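You operate a simulated robot arm through the tools that you are given. There is no shell and no other tool.

You are at the controls of a simulated two-armed robot. One attempt, no reset.

Task
Nip up bolts one, two and three to the torque on the card.
Fine: set the torque dial first, then press the driver on each bolt in that order till the green lamp shows. Stand the driver back; leave bolt four. Set down upright: torque driver.

Only the result counts: the job must be done as asked and must still hold three seconds after the hand-in. Knocking over, shifting, dropping, spilling or breaking anything else fails it.

Robot
Two 7-joint arms with fingered hands on one trunk that stands fixed in place. Base frame: the origin is at the foot of the trunk, x ahead of it, y to its left, z up; the work surface is at about z = 0.9. Units: m, degrees, N and s.
The left shoulder is at [0.07, 0.171, 1.352], the right one opposite. Each reaches about 1.156 m from its shoulder. Payload 5 kg a hand.
The TCP of each hand is the grasp point between the finger pads, 0.043 m short of the fingertips. In the tool frame z runs along the fingers and y along their closing line. The gripper opens to 0.144 m; its body begins 0.05 m behind the TCP. The gripper is a hand of 5 fingers: y runs from the thumb to the fingers, the wrist lies at [-0.021, -0.124, -0.221] in the tool frame.
Orientation is told as [roll, pitch, yaw] about the base's x, y, z axes, in that order, counted from this pose: with the fingers straight down and the wrist toward the robot, the tool's x, y and z point along [0, 1, 0], [1, 0, 0] and [0, 0, -1] of the base frame.

Tools
- The arms move only by the tool send_rows. It takes "left_steps", "right_steps" or both (then of equal length, played together; a hand with none holds still); each is a list of rows, each a list of 2 entries, a list of its own where there are three numbers: the shift along the tool's x, y, z in mm, then the turn, a rotation vector about the tool's x, y, z in rad. In form: [[[tx, ty, tz], [ax, ay, az]], ...]. A call has 1 to 20 rows; each row is the pose to reach, as a shift and turn from the pose commanded when the call began, along the tool's axes at that moment. Each row takes 0.2 s and may step no farther than 0.05 m and 8.6 degrees from the row before; otherwise, the whole call is refused. A pose out of reach is approached as far as the arm can. The call stops where the force on the tool passes 50 N (or 10 N more than at its start, if that is more) or the arm is blocked; 0.2 s more then pass. In this call time passes only in rows, and 0.2 s behind the last. The reply holds the time, the measured pose of the TCP, the force on the tool along the base axes, the opening and the grip force, in the units named above and with some noise, with the torque about the TCP (base axes, N m) and any sound that the robot's microphone picked up.
- Cameras (640 x 400 px; columns grow to the right, rows downward): "scene" is now at [0.1258, -0.0496, 1.5898]; the picture's right is [-0.54, -0.84, 0.00], its down [-0.46, 0.29, -0.84] and it looks along [0.71, -0.45, -0.55] (base axes); focal length 354 px, centre (320, 200). "left" rides on the left gripper at [-0.086, -0.108, -0.168] in its tool frame; the picture's right is [-0.80, -0.28, 0.53], its down [0.54, -0.73, 0.42] and it looks along [0.27, 0.63, 0.73] (tool axes); focal length 275 px, centre (320, 200). "right" rides on the right gripper at [0.086, -0.108, -0.168] in its tool frame; the picture's right is [-0.80, 0.28, -0.53], its down [-0.54, -0.73, 0.42] and it looks along [-0.27, 0.63, 0.73] (tool axes); focal length 275 px, centre (320, 200). There is no depth. A picture from a camera that has moved, and an enlarged one, comes with that camera's place and axes in the base frame and with its lens.
- get_image(camera): a new picture of that camera. It takes no simulated time.
- move_column(by): slides the trunk up (or, below 0, down) by that many m; the arms and the scene camera ride with it, the base frame stays. It gives what a move gives, with no picture.
- curl_fingers(index, middle, ring, little, thumb_bend, thumb_turn, hand): sets how far each is bent, from 0 (flat) to 100 (curled in); at 30 the hand is open as for a grip, at 70 the pads meet at the TCP. One left out holds its place. A second passes; each finger stops where it meets its share of the squeeze, and holds until it gets a number again. It is the only way to open and close the hand. It gives what a move gives, with no picture; readings hold the bend of each and the force on index, middle, ring, little, thumb and palm. thumb_turn goes from beside the hand (0) to across from the fingers (100), as for a grip.
- aim_head(pan, tilt): turns the head with the scene camera to pan (to the left, within 86 degrees either way) and tilt (down, from -29 to 69), counted from straight ahead of the robot. It gives what a move gives.
- close_up(camera, box): a new picture of the part [left, top, right, bottom] of that camera's present view, enlarged. It takes no simulated time.
- job_done(): hands the job in; it is judged then, once.

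Places have to be worked out from the pictures, the camera data and where the tool is seen. Open the grippers and draw the arms clear of the work before you hand the job in, unless the task says otherwise.

The tools are called after "Request:" as a command line: name --argument value ..., lists and objects as JSON in quotes. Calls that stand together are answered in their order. send_rows: Moves the arms, as the interface text tells. Its arguments: {"type":"object","properties":{"left_steps":{"type":"array","items":{"type":"array"}},"right_steps":{"type":"array","items":{"type":"array"}}},"required":[]} The other tools are called the same way: move_column (by) moves the trunk up or down; curl_fingers (index, middle, ring, little, thumb_bend, thumb_turn, hand) moves the fingers one by one; aim_head (pan, tilt) turns the head that bears the scene camera; get_image (camera) takes a picture; close_up (camera, box) takes an enlarged picture of a part of a camera's view; job_done () hands the job in.

At the start:

```text
t: 0.0
left_tcp_pos: [0.7532, -0.0812, 1.3691]
left_orientation: [-0.1, -0.1, 0.0]
left_ft_force: [0.4, -0.3, -0.3]
left_wrist_torque: [-0.03, 0.0, -0.01]
left_gripper_width: 0.1434
left_grasp_force: 0.1
left_shape: jaw
left_bend: [30.0, 30.0, 30.0, 30.0, 30.0, 98.0]
left_finger forces: [0.0, 0.0, 0.0, 0.0, 0.0, 0.0]
right_tcp_pos: [0.583, -0.6324, 1.3125]
right_orientation: [-0.1, 0.1, -0.1]
right_ft_force: [0.8, 0.3, -0.2]
right_wrist_torque: [0.01, 0.03, 0.01]
right_gripper_width: 0.1437
right_grasp_force: 0.1
right_shape: jaw
right_bend: [30.0, 30.0, 30.0, 30.0, 30.0, 98.0]
right_finger forces: [0.1, 0.0, 0.0, 0.0, 0.0, 0.1]
trunk travel left (down, up): [-0.45, 0.49]
head pan, tilt (commanded): [-32.5, 33.0]
```

scene: 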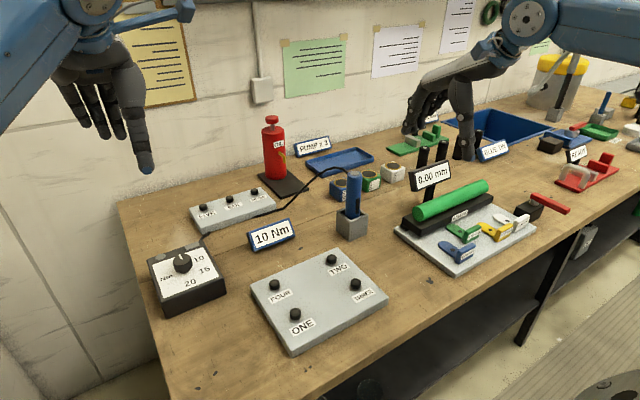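
right: 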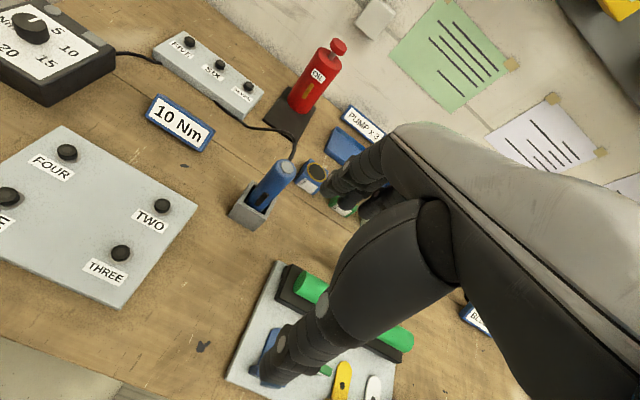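
left: 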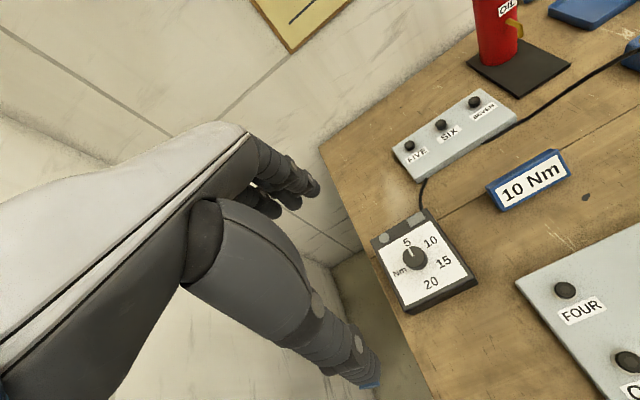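

I start by enlarging the parts of the view that matter: the dial box, the bolt plate and the driver.

Request:
close_up --camera "scene" --box '[140, 180, 300, 320]'

Request:
close_up --camera "scene" --box '[240, 160, 400, 360]'

Request:
close_up --camera "left" --box '[360, 190, 500, 320]'

Request:
close_up --camera "right" --box '[200, 120, 360, 240]'

```text
2.86 times, centred on (220, 250) of scene
camera zoom: at [0.1258, -0.0496, 1.5898], right [-0.54, -0.84, 0.0], down [-0.46, 0.29, -0.84], along [0.71, -0.45, -0.55], focal length 1010 px, centre (606, 57)
```

zoom: 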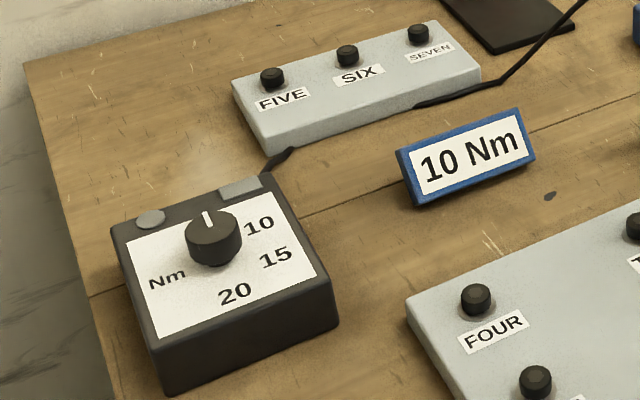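

```text
2.00 times, centred on (320, 260) of scene
camera zoom: at [0.1258, -0.0496, 1.5898], right [-0.54, -0.84, 0.0], down [-0.46, 0.29, -0.84], along [0.71, -0.45, -0.55], focal length 707 px, centre (320, 80)
```

zoom: 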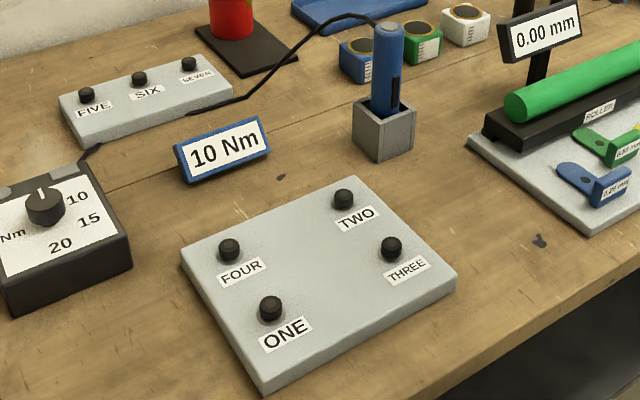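

```text
3.08 times, centred on (430, 255) of left
camera zoom: at [0.6453, -0.1695, 1.536], right [-0.28, -0.8, -0.53], down [-0.73, 0.54, -0.42], along [0.63, 0.27, -0.73], focal length 847 px, centre (-18, 31)
```

zoom: 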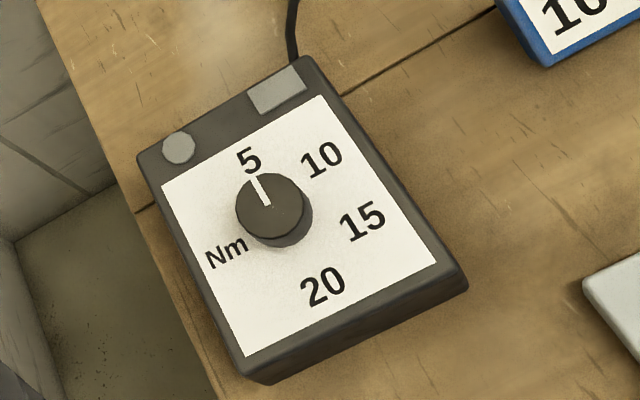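

```text
3.33 times, centred on (280, 180) of right
camera zoom: at [0.4742, -0.5476, 1.4803], right [0.28, -0.8, 0.53], down [-0.73, -0.54, -0.42], along [0.63, -0.27, -0.73], focal length 918 px, centre (453, 267)
```

zoom: 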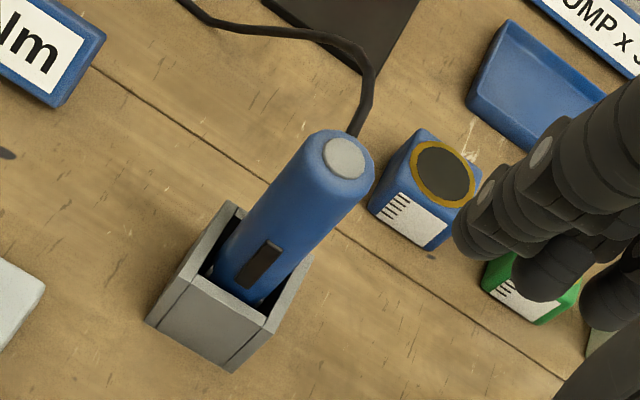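

The scene rays and the wrist-camera rays agree on these positions:
- **Dial knob:** about (0.857, -0.109), top at z≈0.98, pointing at 5. The 10 mark is 60° clockwise.
- **Driver:** axis about (0.816, -0.604), top at z≈1.108.
- **Bolts:** ONE (0.603, -0.287), TWO (0.706, -0.456), THREE (0.607, -0.460), tops at about z 0.947.

I'll bring the left hand above the knob at a safe height first.

Request:
send_rows --left_steps '[[[-5, 17, 40], [0, 0, 0]], [[-10, 34, 80], [0, 0, 0]], [[-14, 52, 120], [0, 0, 0]], [[-19, 70, 160], [0, 0, 0]], [[-24, 87, 195], [0, 0, 0]], [[-28, 104, 229], [0, 0, 0]]]'

Request:
aim_head --pan -15 --tilt 33

Request:
get_image --camera "scene"

Request:
get_image --camera "left"

```text
t: 1.4
left_tcp_pos: [0.8578, -0.1122, 1.1397]
left_orientation: [0.0, 0.0, 0.0]
left_ft_force: [0.3, 0.0, 0.0]
left_wrist_torque: [0.01, 0.03, 0.03]
left_gripper_width: 0.1436
left_grasp_force: 0.1
left_shape: jaw
left_bend: [30.0, 30.0, 30.0, 30.0, 30.0, 98.0]
left_finger forces: [0.0, 0.0, 0.0, 0.0, 0.2, 0.0]
right_tcp_pos: [0.5844, -0.6333, 1.3114]
right_orientation: [0.0, 0.2, 0.0]
right_ft_force: [1.0, -0.2, 0.4]
right_wrist_torque: [0.01, 0.0, 0.02]
right_gripper_width: 0.1438
right_grasp_force: 0.2
right_shape: jaw
right_bend: [30.0, 30.0, 30.0, 30.0, 30.0, 98.0]
right_finger forces: [0.1, 0.0, 0.0, 0.0, 0.1, 0.0]
trunk travel left (down, up): [-0.45, 0.49]
head pan, tilt (commanded): [-32.5, 33.0]
```

```text
t: 2.2
left_tcp_pos: [0.8567, -0.1116, 1.1413]
left_orientation: [0.1, 0.0, 0.0]
left_ft_force: [-0.3, -0.4, -1.1]
left_wrist_torque: [0.01, -0.01, 0.01]
left_gripper_width: 0.1441
left_grasp_force: 0.1
left_shape: jaw
left_bend: [30.0, 30.0, 30.0, 30.0, 30.0, 98.0]
left_finger forces: [0.0, 0.1, 0.1, 0.0, 0.0, 0.0]
right_tcp_pos: [0.5824, -0.6322, 1.3144]
right_orientation: [0.0, 0.1, 0.0]
right_ft_force: [0.8, 0.6, 0.7]
right_wrist_torque: [-0.01, -0.02, -0.02]
right_gripper_width: 0.1438
right_grasp_force: 0.2
right_shape: jaw
right_bend: [30.0, 30.0, 30.0, 30.0, 30.0, 98.0]
right_finger forces: [0.1, 0.0, 0.0, 0.1, 0.0, 0.1]
trunk travel left (down, up): [-0.45, 0.49]
head pan, tilt (commanded): [-15.0, 33.0]
```

```text
taken
camera scene: at [0.1365, -0.0247, 1.5899], right [-0.26, -0.97, 0.0], down [-0.53, 0.14, -0.84], along [0.81, -0.22, -0.54], focal length 354 px, centre (320, 200)
```

scene: 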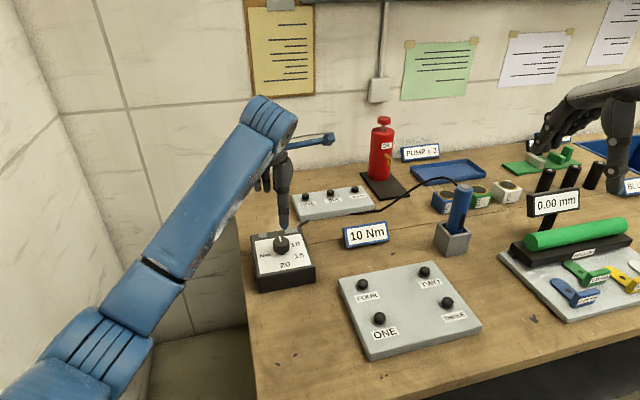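

```text
taken
camera left: at [0.7487, -0.1977, 1.3078], right [-0.28, -0.8, -0.53], down [-0.73, 0.54, -0.42], along [0.63, 0.27, -0.73], focal length 275 px, centre (320, 200)
```

left: 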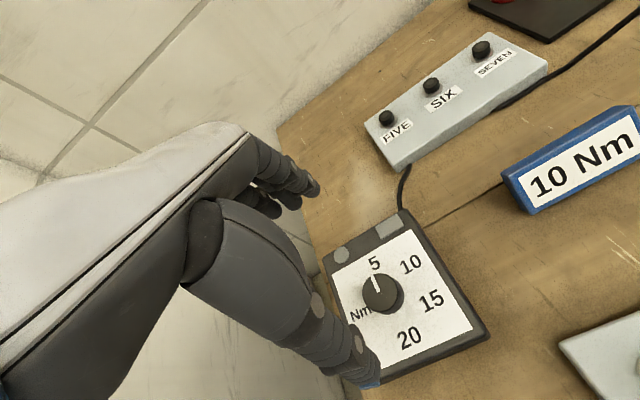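

The hand is above the knob and the arm is clear. I'll close the fingers part way in free air to see the opening width and where the fingertips sit.

Request:
curl_fingers --hand "left" --index 54 --middle 54 --ring 54 --little 54 --thumb_bend 54

Request:
close_up --camera "scene" --box '[220, 120, 340, 300]'

Request:
get_image --camera "left"

Request:
get_image --camera "right"

```text
t: 3.2
left_tcp_pos: [0.8578, -0.1111, 1.139]
left_orientation: [0.0, 0.1, 0.0]
left_ft_force: [0.4, 0.0, 0.0]
left_wrist_torque: [-0.03, -0.02, 0.02]
left_gripper_width: 0.0644
left_grasp_force: 0.0
left_shape: fingers
left_bend: [54.0, 54.0, 54.0, 54.0, 54.0, 98.0]
left_finger forces: [0.0, 0.1, 0.0, 0.0, 0.0, 0.0]
right_tcp_pos: [0.5836, -0.6332, 1.3128]
right_orientation: [0.0, 0.0, -0.1]
right_ft_force: [0.0, -0.1, 0.2]
right_wrist_torque: [-0.03, 0.0, 0.0]
right_gripper_width: 0.1439
right_grasp_force: 0.1
right_shape: jaw
right_bend: [30.0, 30.0, 30.0, 30.0, 30.0, 98.0]
right_finger forces: [0.0, 0.0, 0.0, 0.0, 0.1, 0.1]
trunk travel left (down, up): [-0.45, 0.49]
head pan, tilt (commanded): [-15.0, 33.0]
```

```text
2.22 times, centred on (280, 210) of scene
camera zoom: at [0.1368, -0.0248, 1.5898], right [-0.26, -0.97, 0.0], down [-0.53, 0.14, -0.84], along [0.81, -0.22, -0.55], focal length 786 px, centre (409, 178)
```

zoom: 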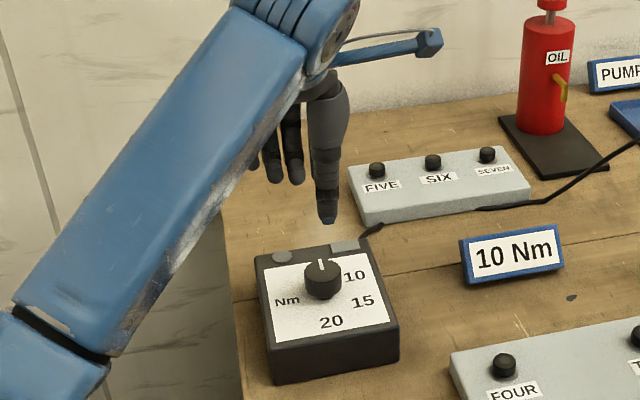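

```text
taken
camera left: at [0.749, -0.1978, 1.3075], right [-0.28, -0.8, -0.53], down [-0.73, 0.54, -0.42], along [0.63, 0.27, -0.73], focal length 275 px, centre (320, 200)
```

left: 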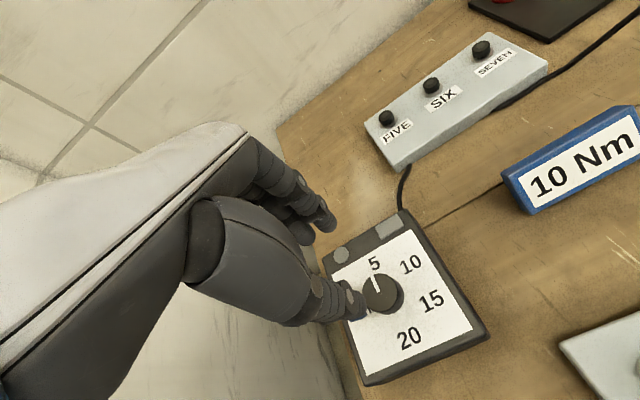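

```text
taken
camera right: at [0.4742, -0.5476, 1.4803], right [0.28, -0.8, 0.53], down [-0.73, -0.54, -0.42], along [0.63, -0.27, -0.73], focal length 275 px, centre (320, 200)
```

right: 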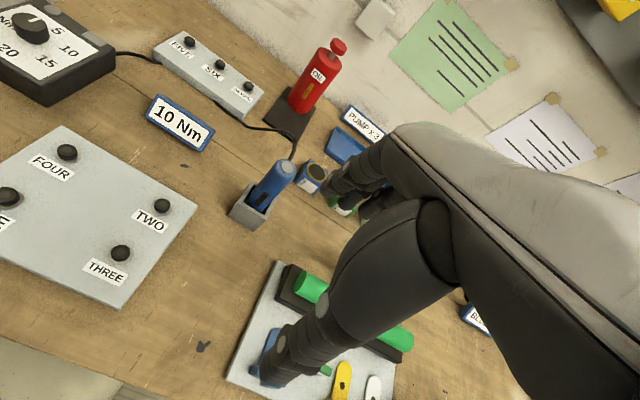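

At bend 54 the opening is 64 mm. The thumb, index and middle tips oppose each other about 40–50 mm below the TCP, and the ring and little fingers sit out to the side. I'll curl a touch more and lower to just above knob height.

Request:
curl_fingers --hand "left" --index 56 --middle 56 --thumb_bend 57

Request:
send_rows --left_steps '[[[0, 0, 40], [0, 0, 0]], [[0, 0, 75], [0, 0, 0]], [[0, 0, 100], [0, 0, 0]]]'

Request:
close_up --camera "left" --box '[240, 160, 480, 400]'

Request:
close_up --camera "scene" --box '[220, 160, 340, 300]'

```text
t: 4.2
left_tcp_pos: [0.857, -0.1117, 1.1399]
left_orientation: [0.0, 0.0, -0.1]
left_ft_force: [0.0, -0.2, 0.3]
left_wrist_torque: [-0.04, -0.06, 0.01]
left_gripper_width: 0.0575
left_grasp_force: 0.0
left_shape: fingers
left_bend: [56.0, 56.0, 54.0, 54.0, 56.0, 98.0]
left_finger forces: [0.0, 0.0, 0.1, 0.1, 0.0, 0.0]
right_tcp_pos: [0.5822, -0.6323, 1.3138]
right_orientation: [0.0, -0.1, 0.0]
right_ft_force: [0.4, -1.0, 0.0]
right_wrist_torque: [0.0, 0.03, 0.01]
right_gripper_width: 0.1439
right_grasp_force: 0.0
right_shape: jaw
right_bend: [30.0, 30.0, 30.0, 30.0, 30.0, 98.0]
right_finger forces: [0.0, 0.0, 0.0, 0.0, 0.0, 0.1]
trunk travel left (down, up): [-0.45, 0.49]
head pan, tilt (commanded): [-15.0, 33.0]
```

```text
t: 5.0
left_tcp_pos: [0.8572, -0.1102, 1.0401]
left_orientation: [-0.1, 0.0, 0.0]
left_ft_force: [0.4, -0.4, 0.3]
left_wrist_torque: [0.02, 0.05, 0.02]
left_gripper_width: 0.0577
left_grasp_force: 0.4
left_shape: fingers
left_bend: [56.0, 56.0, 54.0, 54.0, 56.0, 98.0]
left_finger forces: [0.0, 0.0, 0.1, 0.0, 0.1, 0.0]
right_tcp_pos: [0.5837, -0.6317, 1.3127]
right_orientation: [0.0, 0.1, 0.0]
right_ft_force: [0.1, 0.5, 1.2]
right_wrist_torque: [-0.01, 0.0, -0.02]
right_gripper_width: 0.1436
right_grasp_force: 0.1
right_shape: jaw
right_bend: [30.0, 30.0, 30.0, 30.0, 30.0, 98.0]
right_finger forces: [0.0, 0.0, 0.0, 0.0, 0.0, 0.0]
trunk travel left (down, up): [-0.45, 0.49]
head pan, tilt (commanded): [-15.0, 33.0]
```

```text
1.67 times, centred on (360, 280) of left
camera zoom: at [0.7492, -0.1973, 1.2078], right [-0.28, -0.8, -0.53], down [-0.73, 0.54, -0.42], along [0.63, 0.27, -0.73], focal length 459 px, centre (253, 67)
```

zoom: 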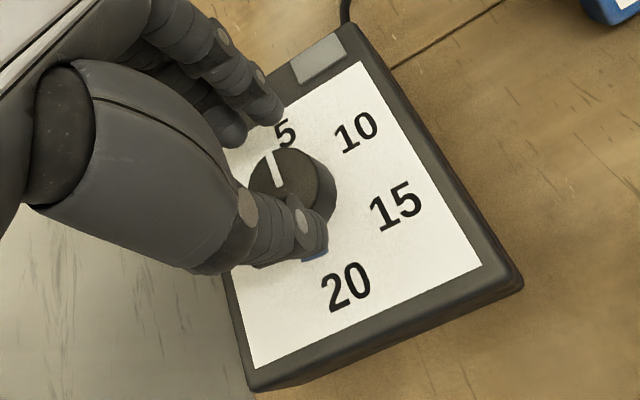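

```text
2.86 times, centred on (280, 230) of scene
camera zoom: at [0.1368, -0.0248, 1.5899], right [-0.26, -0.97, 0.0], down [-0.53, 0.14, -0.84], along [0.81, -0.22, -0.55], focal length 1010 px, centre (434, 114)
```

zoom: 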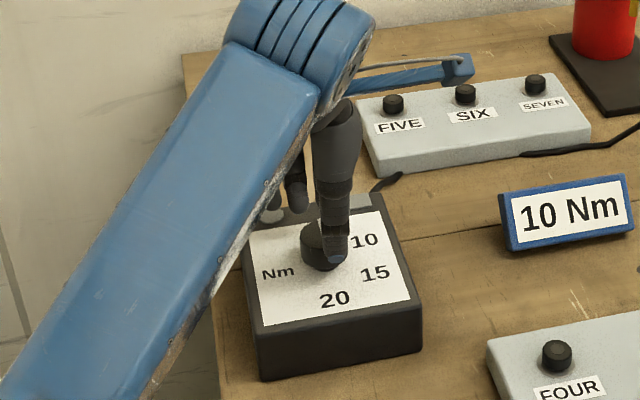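

The thumb tip hangs about 15 mm lower than the index tip, so a straight-down grip would barely catch the knob with the fingers. I'll tilt the hand 12° about its x axis and shift so the grip centre sits over the knob, then look again.

Request:
send_rows --left_steps '[[[2, 5, -2], [0.105, 0, 0]], [[4, 11, 0], [0.21, 0, 0]], [[4, 11, 12], [0.21, 0, 0]]]'

Request:
close_up --camera "left" --box '[240, 160, 480, 400]'

Request:
close_up --camera "scene" --box '[240, 190, 320, 290]'

Request:
close_up --camera "right" --box '[0, 0, 160, 120]'

```text
t: 5.8
left_tcp_pos: [0.8669, -0.1056, 1.0292]
left_orientation: [0.0, 12.2, 0.0]
left_ft_force: [-2.5, -1.4, 2.8]
left_wrist_torque: [-0.03, 0.17, 0.02]
left_gripper_width: 0.0603
left_grasp_force: 1.9
left_shape: fingers
left_bend: [56.0, 56.0, 54.0, 54.0, 54.0, 97.0]
left_finger forces: [0.1, 0.1, 0.1, 0.1, 3.0, 0.0]
right_tcp_pos: [0.5807, -0.6319, 1.3124]
right_orientation: [0.0, -0.2, 0.1]
right_ft_force: [0.1, -0.1, 0.1]
right_wrist_torque: [-0.02, -0.03, 0.0]
right_gripper_width: 0.1435
right_grasp_force: 0.1
right_shape: jaw
right_bend: [30.0, 30.0, 30.0, 30.0, 30.0, 98.0]
right_finger forces: [0.0, 0.1, 0.1, 0.0, 0.0, 0.0]
trunk travel left (down, up): [-0.45, 0.49]
head pan, tilt (commanded): [-15.0, 33.0]
```

```text
1.67 times, centred on (360, 280) of left
camera zoom: at [0.7958, -0.1931, 1.2149], right [-0.39, -0.8, -0.46], down [-0.8, 0.54, -0.26], along [0.46, 0.27, -0.85], focal length 459 px, centre (253, 67)
```

zoom: 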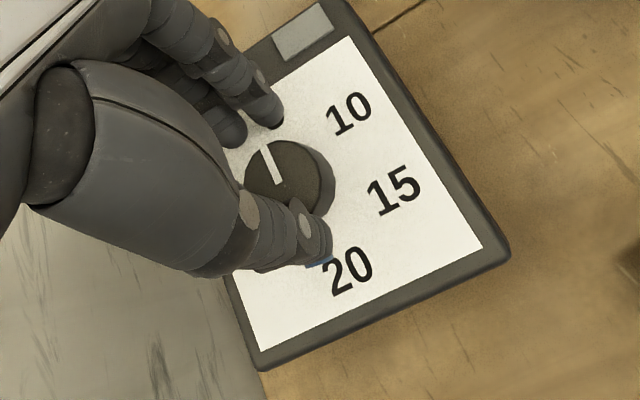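

```text
4.00 times, centred on (280, 240) of scene
camera zoom: at [0.1348, -0.0245, 1.5901], right [-0.26, -0.97, 0.0], down [-0.53, 0.14, -0.84], along [0.81, -0.22, -0.54], focal length 1415 px, centre (480, 40)
```

zoom: 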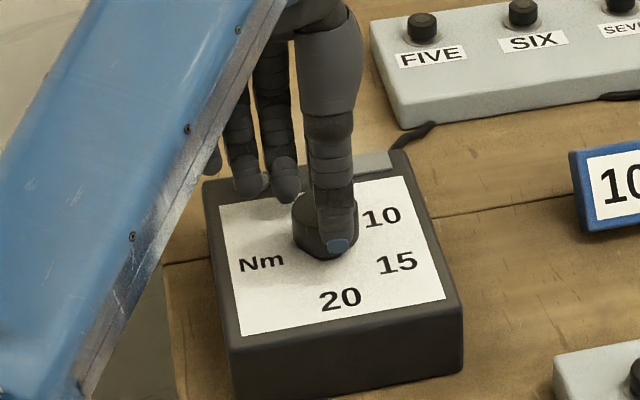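

```text
3.33 times, centred on (80, 60) of right
camera zoom: at [0.4722, -0.5473, 1.4812], right [0.28, -0.8, 0.53], down [-0.73, -0.54, -0.42], along [0.63, -0.27, -0.73], focal length 918 px, centre (1120, 667)
```

zoom: 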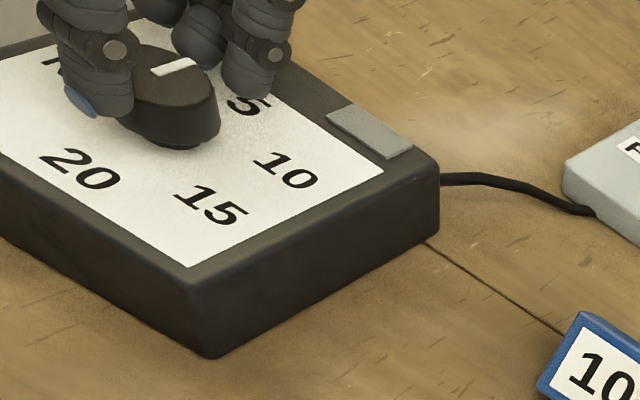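

The thumb has just touched the knob (3 N). Re-triangulating the white tick puts the knob top at z≈0.993, taller than I thought, with its axis at about (0.856, -0.110). I'll shift the hand back 8 mm to centre it and lower 16 mm, then check.

Request:
send_rows --left_steps '[[[0, -7.8, 1.7], [0, 0, 0]], [[0, -6, 10], [0, 0, 0]], [[0, -4.5, 17.3], [0, 0, 0]]]'

Request:
close_up --camera "left" --box '[240, 160, 480, 400]'

Request:
close_up --camera "right" --box '[0, 0, 160, 120]'

```text
t: 6.6
left_tcp_pos: [0.8604, -0.1044, 1.0153]
left_orientation: [-0.1, 11.8, 0.0]
left_ft_force: [2.5, 0.8, 12.6]
left_wrist_torque: [-0.12, -0.51, 0.05]
left_gripper_width: 0.0571
left_grasp_force: 5.9
left_shape: fingers
left_bend: [56.0, 56.0, 54.0, 54.0, 56.0, 97.0]
left_finger forces: [11.3, 0.6, 0.0, 0.1, 0.0, 0.0]
right_tcp_pos: [0.5819, -0.6325, 1.3145]
right_orientation: [0.0, 0.1, 0.0]
right_ft_force: [0.2, -0.1, 0.5]
right_wrist_torque: [-0.01, -0.03, -0.05]
right_gripper_width: 0.1439
right_grasp_force: 0.1
right_shape: jaw
right_bend: [30.0, 30.0, 30.0, 30.0, 30.0, 98.0]
right_finger forces: [0.0, 0.1, 0.0, 0.1, 0.1, 0.0]
trunk travel left (down, up): [-0.45, 0.49]
head pan, tilt (commanded): [-15.0, 33.0]
```

```text
1.67 times, centred on (360, 280) of left
camera zoom: at [0.7881, -0.1926, 1.2012], right [-0.39, -0.8, -0.46], down [-0.8, 0.54, -0.27], along [0.46, 0.27, -0.84], focal length 459 px, centre (253, 67)
```

zoom: 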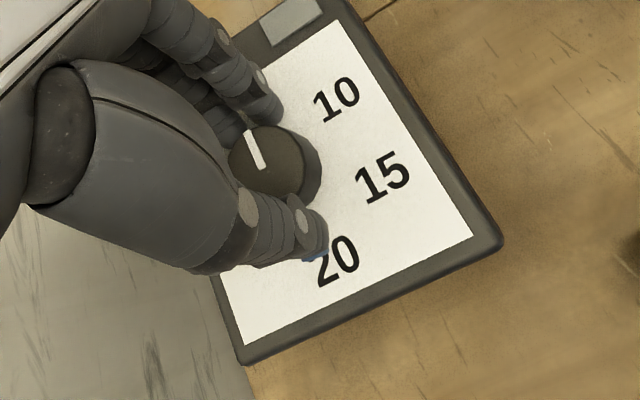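

```text
3.33 times, centred on (80, 60) of right
camera zoom: at [0.4729, -0.5471, 1.4813], right [0.28, -0.8, 0.53], down [-0.72, -0.54, -0.42], along [0.63, -0.27, -0.73], focal length 918 px, centre (1120, 667)
```

zoom: 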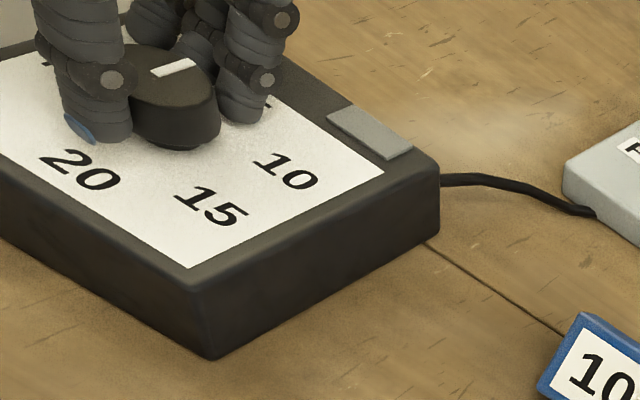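

The index finger reads 11 N with a 12.6 N upward force, so its tip is likely on the box top. I'll back up 5 mm and see whether that clears.

Request:
send_rows --left_steps '[[[0, -1, -5], [0, 0, 0]]]'

Request:
close_up --camera "right" --box '[0, 0, 80, 60]'

Request:
close_up --camera "left" --box '[280, 180, 400, 300]'

```text
t: 7.0
left_tcp_pos: [0.8605, -0.1057, 1.0152]
left_orientation: [0.1, 12.2, 0.1]
left_ft_force: [0.9, 0.2, 2.1]
left_wrist_torque: [0.01, -0.1, 0.06]
left_gripper_width: 0.0577
left_grasp_force: 1.1
left_shape: fingers
left_bend: [56.0, 56.0, 54.0, 54.0, 56.0, 97.0]
left_finger forces: [1.9, 0.0, 0.0, 0.1, 0.0, 0.0]
right_tcp_pos: [0.5821, -0.6335, 1.3134]
right_orientation: [0.0, -0.1, 0.1]
right_ft_force: [-0.8, -0.4, -0.2]
right_wrist_torque: [0.01, -0.01, 0.0]
right_gripper_width: 0.1437
right_grasp_force: 0.1
right_shape: jaw
right_bend: [30.0, 30.0, 30.0, 30.0, 30.0, 98.0]
right_finger forces: [0.0, 0.1, 0.0, 0.0, 0.0, 0.0]
trunk travel left (down, up): [-0.45, 0.49]
head pan, tilt (commanded): [-15.0, 33.0]
```

```text
6.67 times, centred on (40, 30) of right
camera zoom: at [0.4745, -0.5478, 1.4799], right [0.28, -0.8, 0.53], down [-0.73, -0.54, -0.42], along [0.63, -0.27, -0.73], focal length 1835 px, centre (2187, 1333)
```

zoom: 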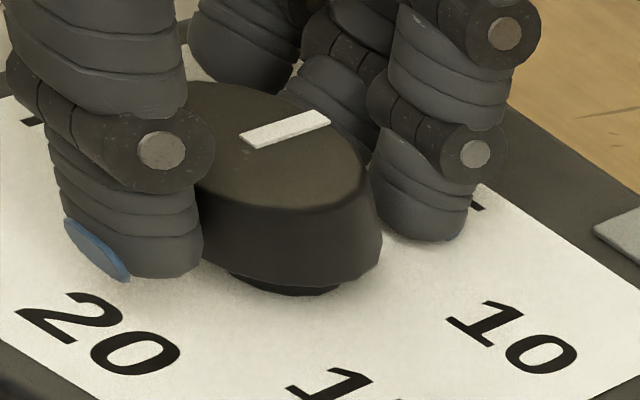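

```text
3.33 times, centred on (340, 240) of left
camera zoom: at [0.7897, -0.1932, 1.2019], right [-0.39, -0.8, -0.46], down [-0.8, 0.54, -0.26], along [0.46, 0.27, -0.85], focal length 918 px, centre (253, 67)
```

zoom: 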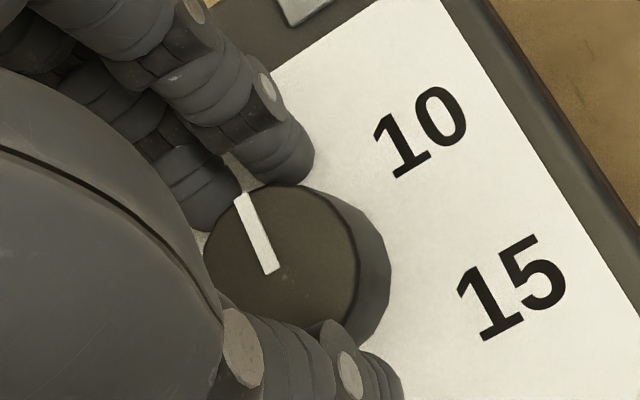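

The view is clear now: index and middle straddle the knob on the far side and the thumb is on the near side, just off the box. I'll close these three gently onto the knob.

Request:
curl_fingers --hand "left" --index 63 --middle 63 --thumb_bend 63

Request:
close_up --camera "right" --box '[0, 0, 80, 60]'

Request:
close_up --camera "left" --box '[280, 180, 400, 300]'

```text
t: 8.0
left_tcp_pos: [0.8609, -0.1066, 1.017]
left_orientation: [0.0, 12.1, 0.1]
left_ft_force: [-5.3, -0.6, -4.6]
left_wrist_torque: [0.02, -0.05, -0.06]
left_gripper_width: 0.0464
left_grasp_force: 5.0
left_shape: fingers
left_bend: [60.0, 63.0, 54.0, 54.0, 59.0, 97.0]
left_finger forces: [2.5, 0.0, 0.1, 0.0, 7.7, 0.1]
right_tcp_pos: [0.5813, -0.6317, 1.3124]
right_orientation: [-0.1, 0.0, 0.0]
right_ft_force: [-0.3, -0.6, 0.0]
right_wrist_torque: [0.0, -0.01, 0.03]
right_gripper_width: 0.1436
right_grasp_force: 0.0
right_shape: jaw
right_bend: [30.0, 30.0, 30.0, 30.0, 30.0, 98.0]
right_finger forces: [0.0, 0.0, 0.0, 0.0, 0.0, 0.0]
trunk travel left (down, up): [-0.45, 0.49]
head pan, tilt (commanded): [-15.0, 33.0]
```

```text
6.67 times, centred on (40, 30) of right
camera zoom: at [0.474, -0.5477, 1.4802], right [0.28, -0.8, 0.53], down [-0.73, -0.54, -0.42], along [0.63, -0.27, -0.73], focal length 1835 px, centre (2187, 1333)
```

zoom: 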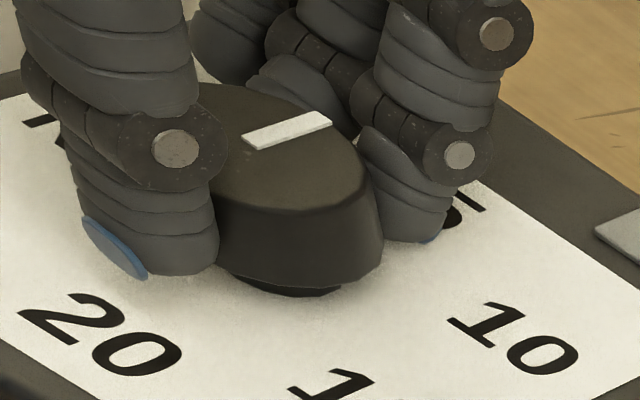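

```text
3.33 times, centred on (340, 240) of left
camera zoom: at [0.7892, -0.1932, 1.2028], right [-0.39, -0.8, -0.46], down [-0.8, 0.54, -0.26], along [0.46, 0.27, -0.85], focal length 918 px, centre (253, 67)
```

zoom: 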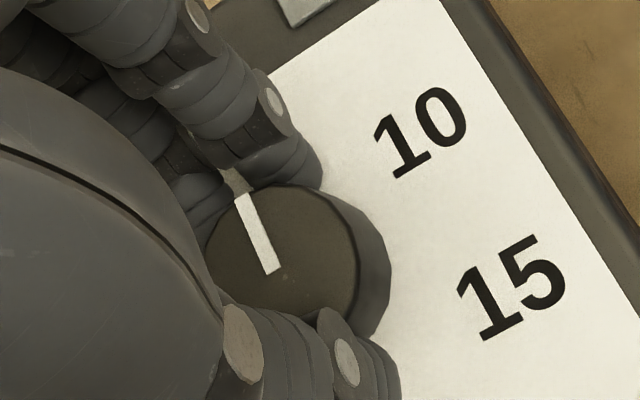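

Index and thumb touch (2.5 and 7.7 N) and the middle finger is free. I'll squeeze a bit further for a firm hold.

Request:
curl_fingers --hand "left" --index 70 --middle 70 --thumb_bend 66

Request:
close_up --camera "right" --box '[0, 0, 80, 60]'

```text
t: 9.0
left_tcp_pos: [0.8609, -0.1071, 1.0156]
left_orientation: [0.0, 12.1, 0.2]
left_ft_force: [2.0, 1.2, -4.7]
left_wrist_torque: [0.08, -0.32, -0.07]
left_gripper_width: 0.0454
left_grasp_force: 12.2
left_shape: fingers
left_bend: [61.0, 66.0, 54.0, 54.0, 59.0, 97.0]
left_finger forces: [7.0, 5.6, 0.0, 0.0, 11.2, 0.0]
right_tcp_pos: [0.5827, -0.6316, 1.3132]
right_orientation: [0.0, 0.1, 0.1]
right_ft_force: [0.6, 0.2, -0.7]
right_wrist_torque: [0.02, 0.0, 0.0]
right_gripper_width: 0.1438
right_grasp_force: 0.0
right_shape: jaw
right_bend: [30.0, 30.0, 30.0, 30.0, 30.0, 98.0]
right_finger forces: [0.0, 0.0, 0.0, 0.0, 0.0, 0.1]
trunk travel left (down, up): [-0.45, 0.49]
head pan, tilt (commanded): [-15.0, 33.0]
```

```text
6.67 times, centred on (40, 30) of right
camera zoom: at [0.475, -0.5475, 1.48], right [0.28, -0.8, 0.53], down [-0.73, -0.54, -0.42], along [0.63, -0.27, -0.73], focal length 1835 px, centre (2187, 1333)
```

zoom: 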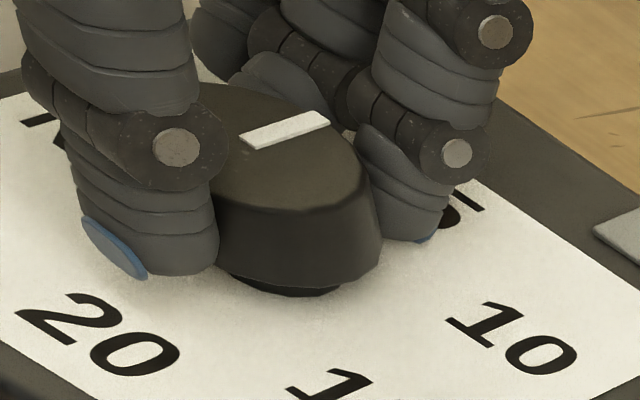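

I have a good tripod grip (7.0, 5.6 and 11.2 N). I'll turn clockwise 30° about the knob's vertical axis first and check that the knob follows.

Request:
send_rows --left_steps '[[[-0.8, 0.2, 0], [0, 0.0274, 0.128]], [[-1.7, 0.4, 0], [0, 0.0549, 0.256]], [[-2.5, 0.6, 0], [0, 0.0823, 0.384]], [[-3.4, 0.7, 0], [0, 0.1097, 0.512]]]'

Request:
close_up --camera "right" --box '[0, 0, 120, 90]'

Request:
close_up --camera "left" --box '[240, 140, 480, 340]'

```text
t: 10.0
left_tcp_pos: [0.861, -0.1115, 1.0157]
left_orientation: [0.0, 12.1, -30.1]
left_ft_force: [4.6, -2.9, -1.8]
left_wrist_torque: [-0.18, -0.35, 0.06]
left_gripper_width: 0.0452
left_grasp_force: 12.6
left_shape: fingers
left_bend: [61.0, 67.0, 54.0, 54.0, 60.0, 96.0]
left_finger forces: [9.3, 5.8, 0.1, 0.0, 10.5, 0.0]
right_tcp_pos: [0.5836, -0.6333, 1.313]
right_orientation: [0.1, 0.2, 0.0]
right_ft_force: [-0.2, -0.7, -0.1]
right_wrist_torque: [0.03, 0.0, 0.01]
right_gripper_width: 0.1436
right_grasp_force: 0.0
right_shape: jaw
right_bend: [30.0, 30.0, 30.0, 30.0, 30.0, 98.0]
right_finger forces: [0.0, 0.0, 0.0, 0.0, 0.1, 0.0]
trunk travel left (down, up): [-0.45, 0.49]
head pan, tilt (commanded): [-15.0, 33.0]
```

```text
4.44 times, centred on (60, 45) of right
camera zoom: at [0.4748, -0.5482, 1.4799], right [0.28, -0.8, 0.53], down [-0.73, -0.54, -0.42], along [0.63, -0.27, -0.73], focal length 1224 px, centre (1476, 889)
```

zoom: 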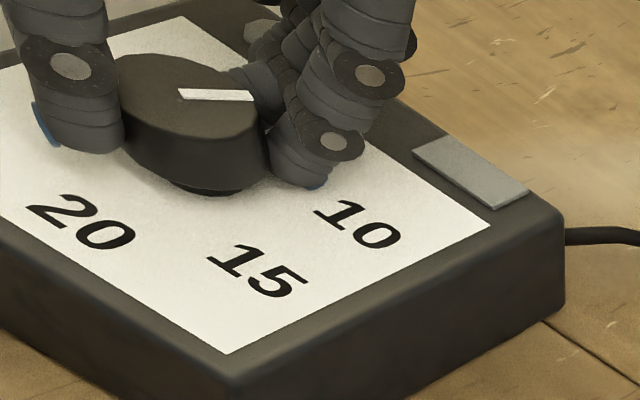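

```text
2.00 times, centred on (360, 240) of left
camera zoom: at [0.7568, -0.1504, 1.2028], right [-0.74, -0.49, -0.46], down [-0.42, 0.87, -0.26], along [0.53, 0.0, -0.85], focal length 551 px, centre (240, 120)
```

zoom: 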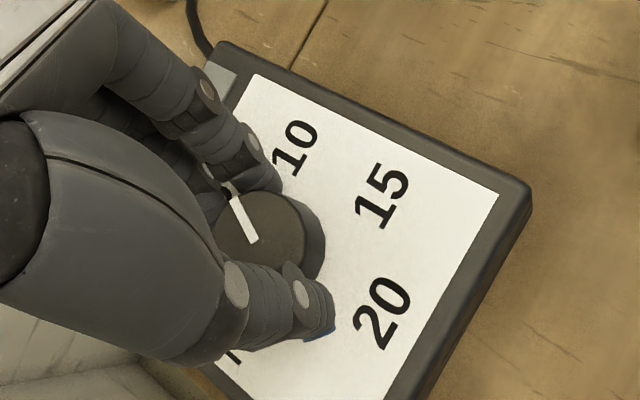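

The knob follows exactly and the box hasn't moved. I'll repeat another 30° to reach the 10 mark.

Request:
send_rows --left_steps '[[[-0.8, 0.2, 0], [0, 0.0274, 0.128]], [[-1.7, 0.4, 0], [0, 0.0549, 0.256]], [[-2.5, 0.6, 0], [0, 0.0823, 0.384]], [[-3.4, 0.7, 0], [0, 0.1097, 0.512]]]'

Request:
close_up --camera "right" --box '[0, 0, 120, 90]'

Request:
close_up --camera "left" --box '[240, 140, 480, 340]'

Request:
close_up --camera "scene" --box '[240, 190, 320, 290]'

```text
t: 11.0
left_tcp_pos: [0.8592, -0.1154, 1.0155]
left_orientation: [0.1, 12.1, -60.0]
left_ft_force: [-1.8, -8.8, -0.7]
left_wrist_torque: [-0.52, -0.13, 0.12]
left_gripper_width: 0.0453
left_grasp_force: 12.9
left_shape: fingers
left_bend: [60.0, 67.0, 54.0, 54.0, 60.0, 96.0]
left_finger forces: [11.3, 4.7, 0.0, 0.1, 10.5, 0.1]
right_tcp_pos: [0.5831, -0.6343, 1.3108]
right_orientation: [0.0, 0.0, 0.0]
right_ft_force: [-0.5, 0.1, 1.5]
right_wrist_torque: [-0.02, 0.01, 0.01]
right_gripper_width: 0.1438
right_grasp_force: 0.1
right_shape: jaw
right_bend: [30.0, 30.0, 30.0, 30.0, 30.0, 98.0]
right_finger forces: [0.1, 0.0, 0.0, 0.1, 0.1, 0.0]
trunk travel left (down, up): [-0.45, 0.49]
head pan, tilt (commanded): [-15.0, 33.0]
```

```text
4.44 times, centred on (60, 45) of right
camera zoom: at [0.4739, -0.549, 1.4798], right [0.28, -0.8, 0.53], down [-0.73, -0.54, -0.42], along [0.63, -0.27, -0.73], focal length 1224 px, centre (1476, 889)
```

zoom: 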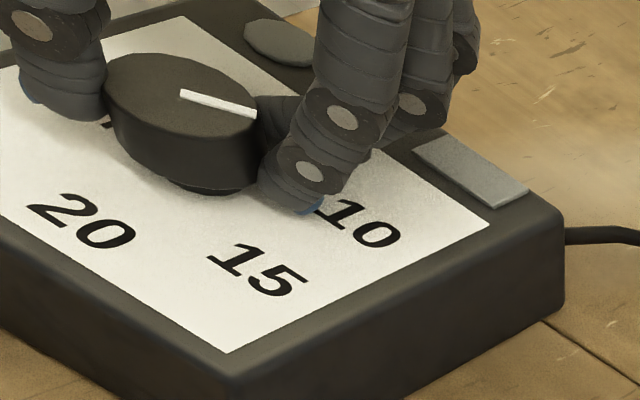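

```text
2.00 times, centred on (360, 240) of left
camera zoom: at [0.7497, -0.0969, 1.2029], right [-0.88, -0.06, -0.46], down [0.07, 0.96, -0.26], along [0.46, -0.27, -0.85], focal length 551 px, centre (240, 120)
```

zoom: 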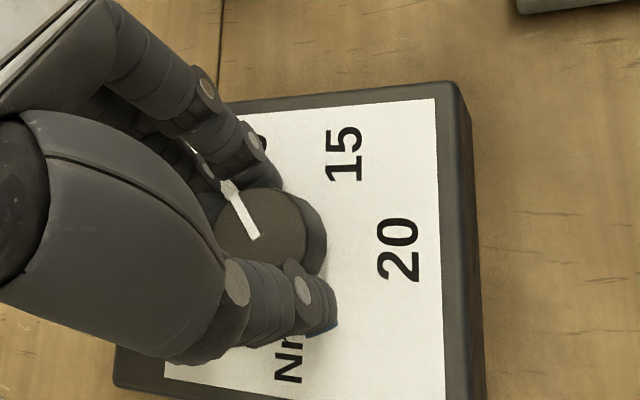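

```text
4.00 times, centred on (280, 240) of scene
camera zoom: at [0.1367, -0.0262, 1.5898], right [-0.26, -0.97, 0.0], down [-0.53, 0.14, -0.84], along [0.81, -0.22, -0.55], focal length 1415 px, centre (480, 40)
```

zoom: 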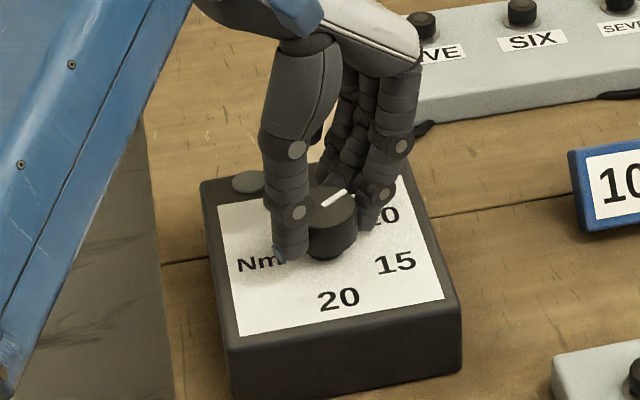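

The knob turned a further 30°. I'll check the pointer direction closely against the 10 mark.

Request:
close_up --camera "right" --box '[0, 0, 60, 45]'

Request:
close_up --camera "left" --box '[300, 180, 400, 260]'

Request:
close_up --camera "scene" --box '[270, 210, 320, 270]'

```text
8.89 times, centred on (30, 22) of right
camera zoom: at [0.4739, -0.549, 1.4798], right [0.28, -0.8, 0.53], down [-0.73, -0.54, -0.42], along [0.63, -0.27, -0.73], focal length 2447 px, centre (2898, 1778)
```

zoom: 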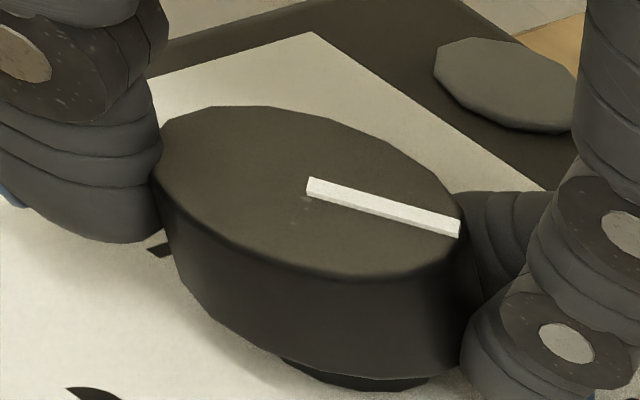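

```text
5.00 times, centred on (350, 220) of left
camera zoom: at [0.7497, -0.0969, 1.2029], right [-0.88, -0.06, -0.46], down [0.07, 0.96, -0.26], along [0.46, -0.27, -0.85], focal length 1376 px, centre (170, 100)
```

zoom: 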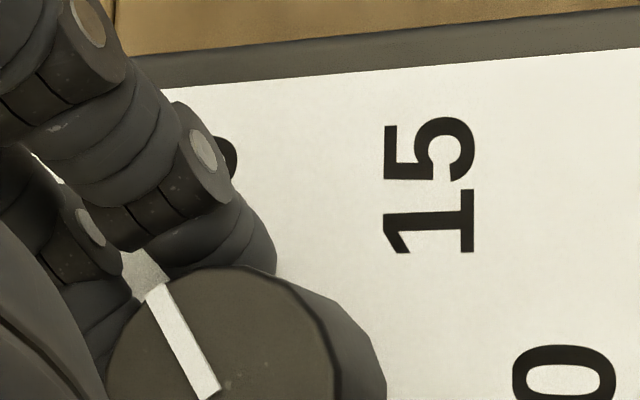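

```text
6.67 times, centred on (295, 240) of scene
camera zoom: at [0.1367, -0.0262, 1.5898], right [-0.26, -0.97, 0.0], down [-0.53, 0.14, -0.84], along [0.81, -0.22, -0.55], focal length 2358 px, centre (487, -67)
```

zoom: 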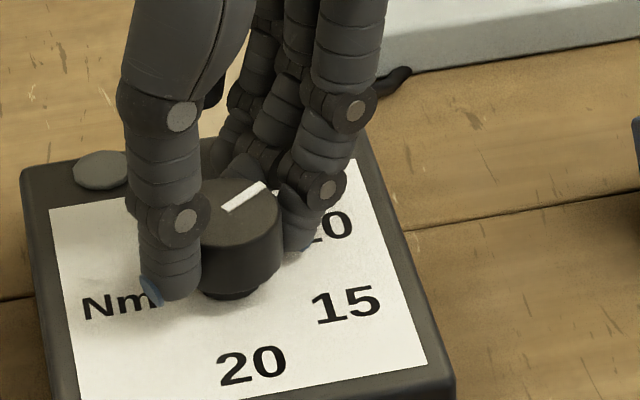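

Measured from three cameras, the pointer sits at about -56 to -57°, so it lags the hand by about 4°. The 10 mark is at about -60°. I'll turn a further 4.5°.

Request:
send_rows --left_steps '[[[-0.3, 0, 0], [0, 0.009, 0.042]], [[-0.5, 0, 0], [0, 0.0165, 0.0768]]]'

Request:
close_up --camera "right" --box '[0, 0, 60, 45]'

Request:
close_up --camera "left" --box '[300, 180, 400, 260]'

Request:
close_up --camera "scene" --box '[270, 210, 320, 270]'

```text
t: 11.6
left_tcp_pos: [0.8587, -0.1146, 1.0157]
left_orientation: [0.1, 12.1, -64.6]
left_ft_force: [-1.1, -12.3, 1.1]
left_wrist_torque: [-0.58, -0.11, 0.12]
left_gripper_width: 0.0453
left_grasp_force: 13.9
left_shape: fingers
left_bend: [60.0, 67.0, 54.0, 54.0, 60.0, 96.0]
left_finger forces: [12.6, 5.5, 0.0, 0.0, 10.3, 0.0]
right_tcp_pos: [0.5833, -0.6336, 1.3121]
right_orientation: [0.1, -0.1, 0.1]
right_ft_force: [-0.2, -0.3, 0.2]
right_wrist_torque: [0.01, 0.01, 0.02]
right_gripper_width: 0.1437
right_grasp_force: 0.1
right_shape: jaw
right_bend: [30.0, 30.0, 30.0, 30.0, 30.0, 98.0]
right_finger forces: [0.1, 0.0, 0.0, 0.1, 0.0, 0.0]
trunk travel left (down, up): [-0.45, 0.49]
head pan, tilt (commanded): [-15.0, 33.0]
```

```text
8.89 times, centred on (30, 22) of right
camera zoom: at [0.4738, -0.5491, 1.4799], right [0.28, -0.8, 0.53], down [-0.73, -0.54, -0.42], along [0.63, -0.27, -0.73], focal length 2447 px, centre (2898, 1778)
```

zoom: 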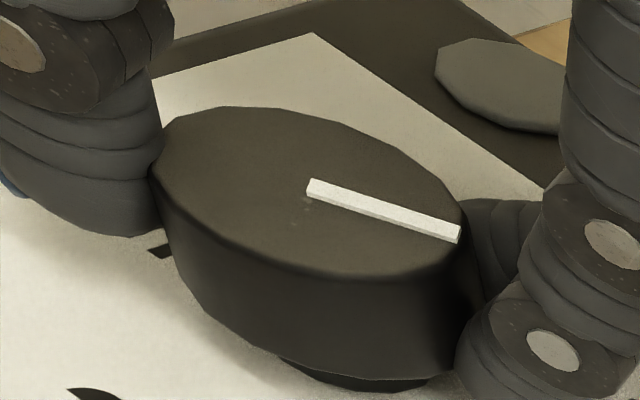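

```text
5.00 times, centred on (350, 220) of left
camera zoom: at [0.751, -0.0886, 1.2029], right [-0.89, 0.01, -0.46], down [0.15, 0.95, -0.26], along [0.44, -0.3, -0.85], focal length 1376 px, centre (170, 100)
```

zoom: 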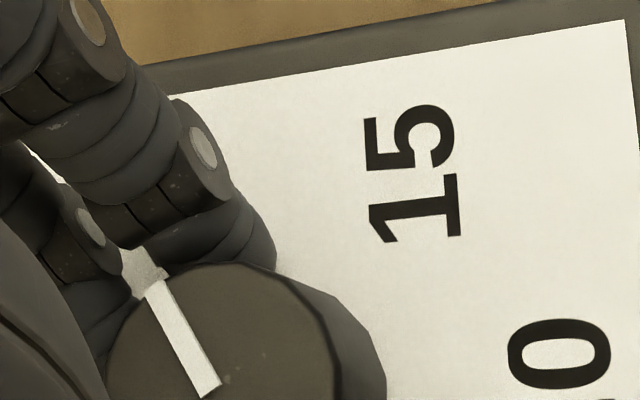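

```text
6.67 times, centred on (295, 240) of scene
camera zoom: at [0.1365, -0.0263, 1.5899], right [-0.26, -0.97, 0.0], down [-0.53, 0.14, -0.84], along [0.81, -0.22, -0.55], focal length 2358 px, centre (487, -67)
```

zoom: 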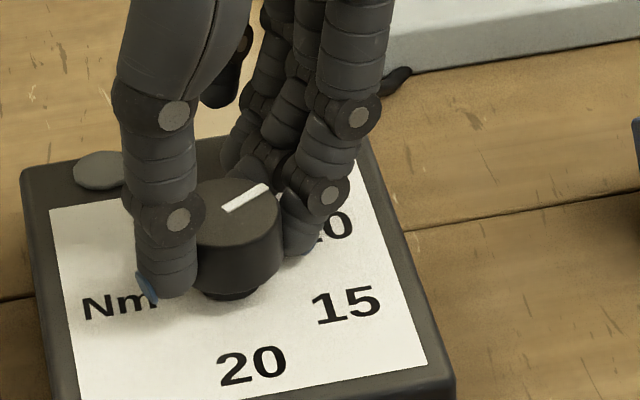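

The cameras now read about -57°, -62° and -59.5°, so the pointer is on 10. I'll release the knob.

Request:
curl_fingers --hand "left" --index 50 --middle 50 --thumb_bend 50

Request:
close_up --camera "right" --box '[0, 0, 60, 45]'

Request:
close_up --camera "left" --box '[240, 140, 480, 340]'

```text
t: 12.6
left_tcp_pos: [0.8596, -0.1137, 1.0172]
left_orientation: [0.1, 12.0, -64.5]
left_ft_force: [0.3, -0.4, 7.5]
left_wrist_torque: [-0.26, -0.08, 0.02]
left_gripper_width: 0.0766
left_grasp_force: 3.7
left_shape: fingers
left_bend: [51.0, 50.0, 54.0, 54.0, 50.0, 97.0]
left_finger forces: [3.3, 4.1, 0.0, 0.0, 0.0, 0.1]
right_tcp_pos: [0.5821, -0.632, 1.3133]
right_orientation: [0.0, 0.0, 0.0]
right_ft_force: [0.1, 0.3, 0.6]
right_wrist_torque: [0.01, 0.01, 0.0]
right_gripper_width: 0.1438
right_grasp_force: 0.1
right_shape: jaw
right_bend: [30.0, 30.0, 30.0, 30.0, 30.0, 98.0]
right_finger forces: [0.1, 0.1, 0.0, 0.0, 0.0, 0.1]
trunk travel left (down, up): [-0.45, 0.49]
head pan, tilt (commanded): [-15.0, 33.0]
```

```text
8.89 times, centred on (30, 22) of right
camera zoom: at [0.4732, -0.5473, 1.4808], right [0.28, -0.8, 0.53], down [-0.73, -0.54, -0.42], along [0.63, -0.27, -0.73], focal length 2447 px, centre (2898, 1778)
```

zoom: 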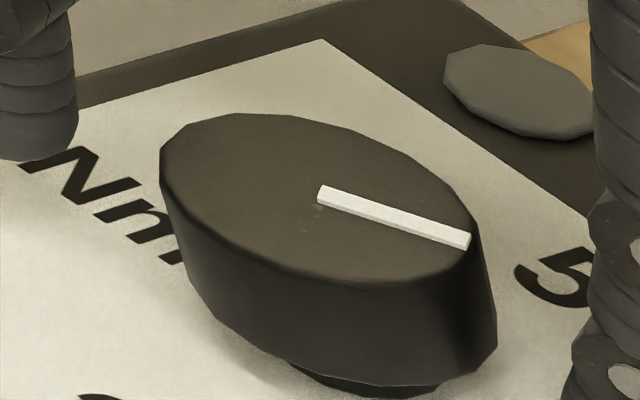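

```text
2.00 times, centred on (360, 240) of left
camera zoom: at [0.7506, -0.087, 1.2036], right [-0.89, 0.01, -0.46], down [0.15, 0.95, -0.26], along [0.44, -0.3, -0.85], focal length 551 px, centre (240, 120)
```

zoom: 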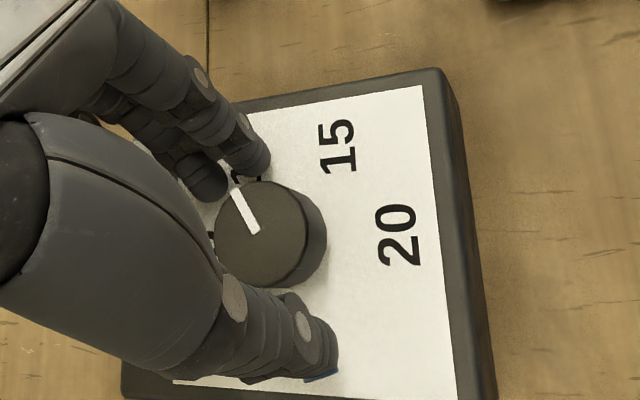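

The knob is free and stays on 10. I'll lift the left hand straight up clear of the box.

Request:
send_rows --left_steps '[[[0, -4, -20], [0, 0, 0]], [[0, -12, -57], [0, 0, 0]], [[0, -20, -97], [0, 0, 0]], [[0, -30, -140], [0, 0, 0]]]'

Request:
close_up --camera "left" --box '[240, 140, 480, 340]'

Request:
close_up --camera "scene" --box '[240, 190, 320, 290]'

```text
t: 13.6
left_tcp_pos: [0.8586, -0.1135, 1.1595]
left_orientation: [0.0, 12.2, -64.4]
left_ft_force: [0.1, 0.9, -0.2]
left_wrist_torque: [-0.04, 0.01, 0.01]
left_gripper_width: 0.0783
left_grasp_force: 0.0
left_shape: fingers
left_bend: [50.0, 50.0, 54.0, 54.0, 50.0, 97.0]
left_finger forces: [0.0, 0.1, 0.1, 0.0, 0.0, 0.1]
right_tcp_pos: [0.5814, -0.6332, 1.3131]
right_orientation: [-0.1, -0.1, 0.1]
right_ft_force: [-0.4, -0.4, 0.2]
right_wrist_torque: [-0.01, -0.01, -0.03]
right_gripper_width: 0.1437
right_grasp_force: 0.1
right_shape: jaw
right_bend: [30.0, 30.0, 30.0, 30.0, 30.0, 98.0]
right_finger forces: [0.1, 0.1, 0.1, 0.1, 0.0, 0.0]
trunk travel left (down, up): [-0.45, 0.49]
head pan, tilt (commanded): [-15.0, 33.0]
```

```text
2.00 times, centred on (360, 240) of left
camera zoom: at [0.7502, -0.0868, 1.3459], right [-0.89, 0.01, -0.46], down [0.14, 0.95, -0.26], along [0.44, -0.3, -0.85], focal length 551 px, centre (240, 120)
```

zoom: 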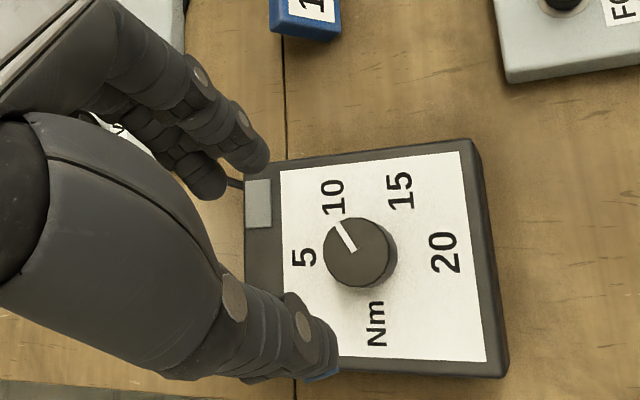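

```text
4.00 times, centred on (280, 240) of scene
camera zoom: at [0.1357, -0.0248, 1.5898], right [-0.26, -0.97, 0.0], down [-0.53, 0.14, -0.84], along [0.81, -0.22, -0.54], focal length 1415 px, centre (480, 40)
```

zoom: 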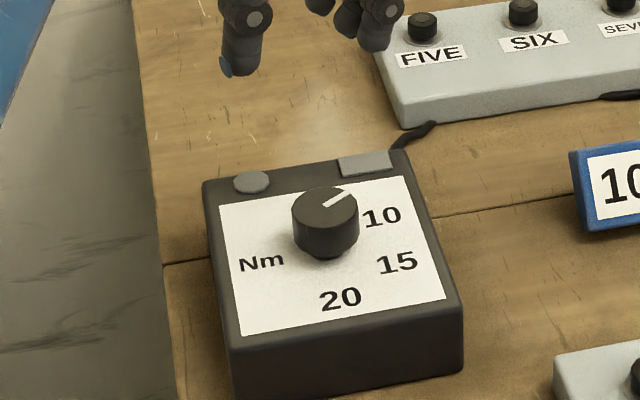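

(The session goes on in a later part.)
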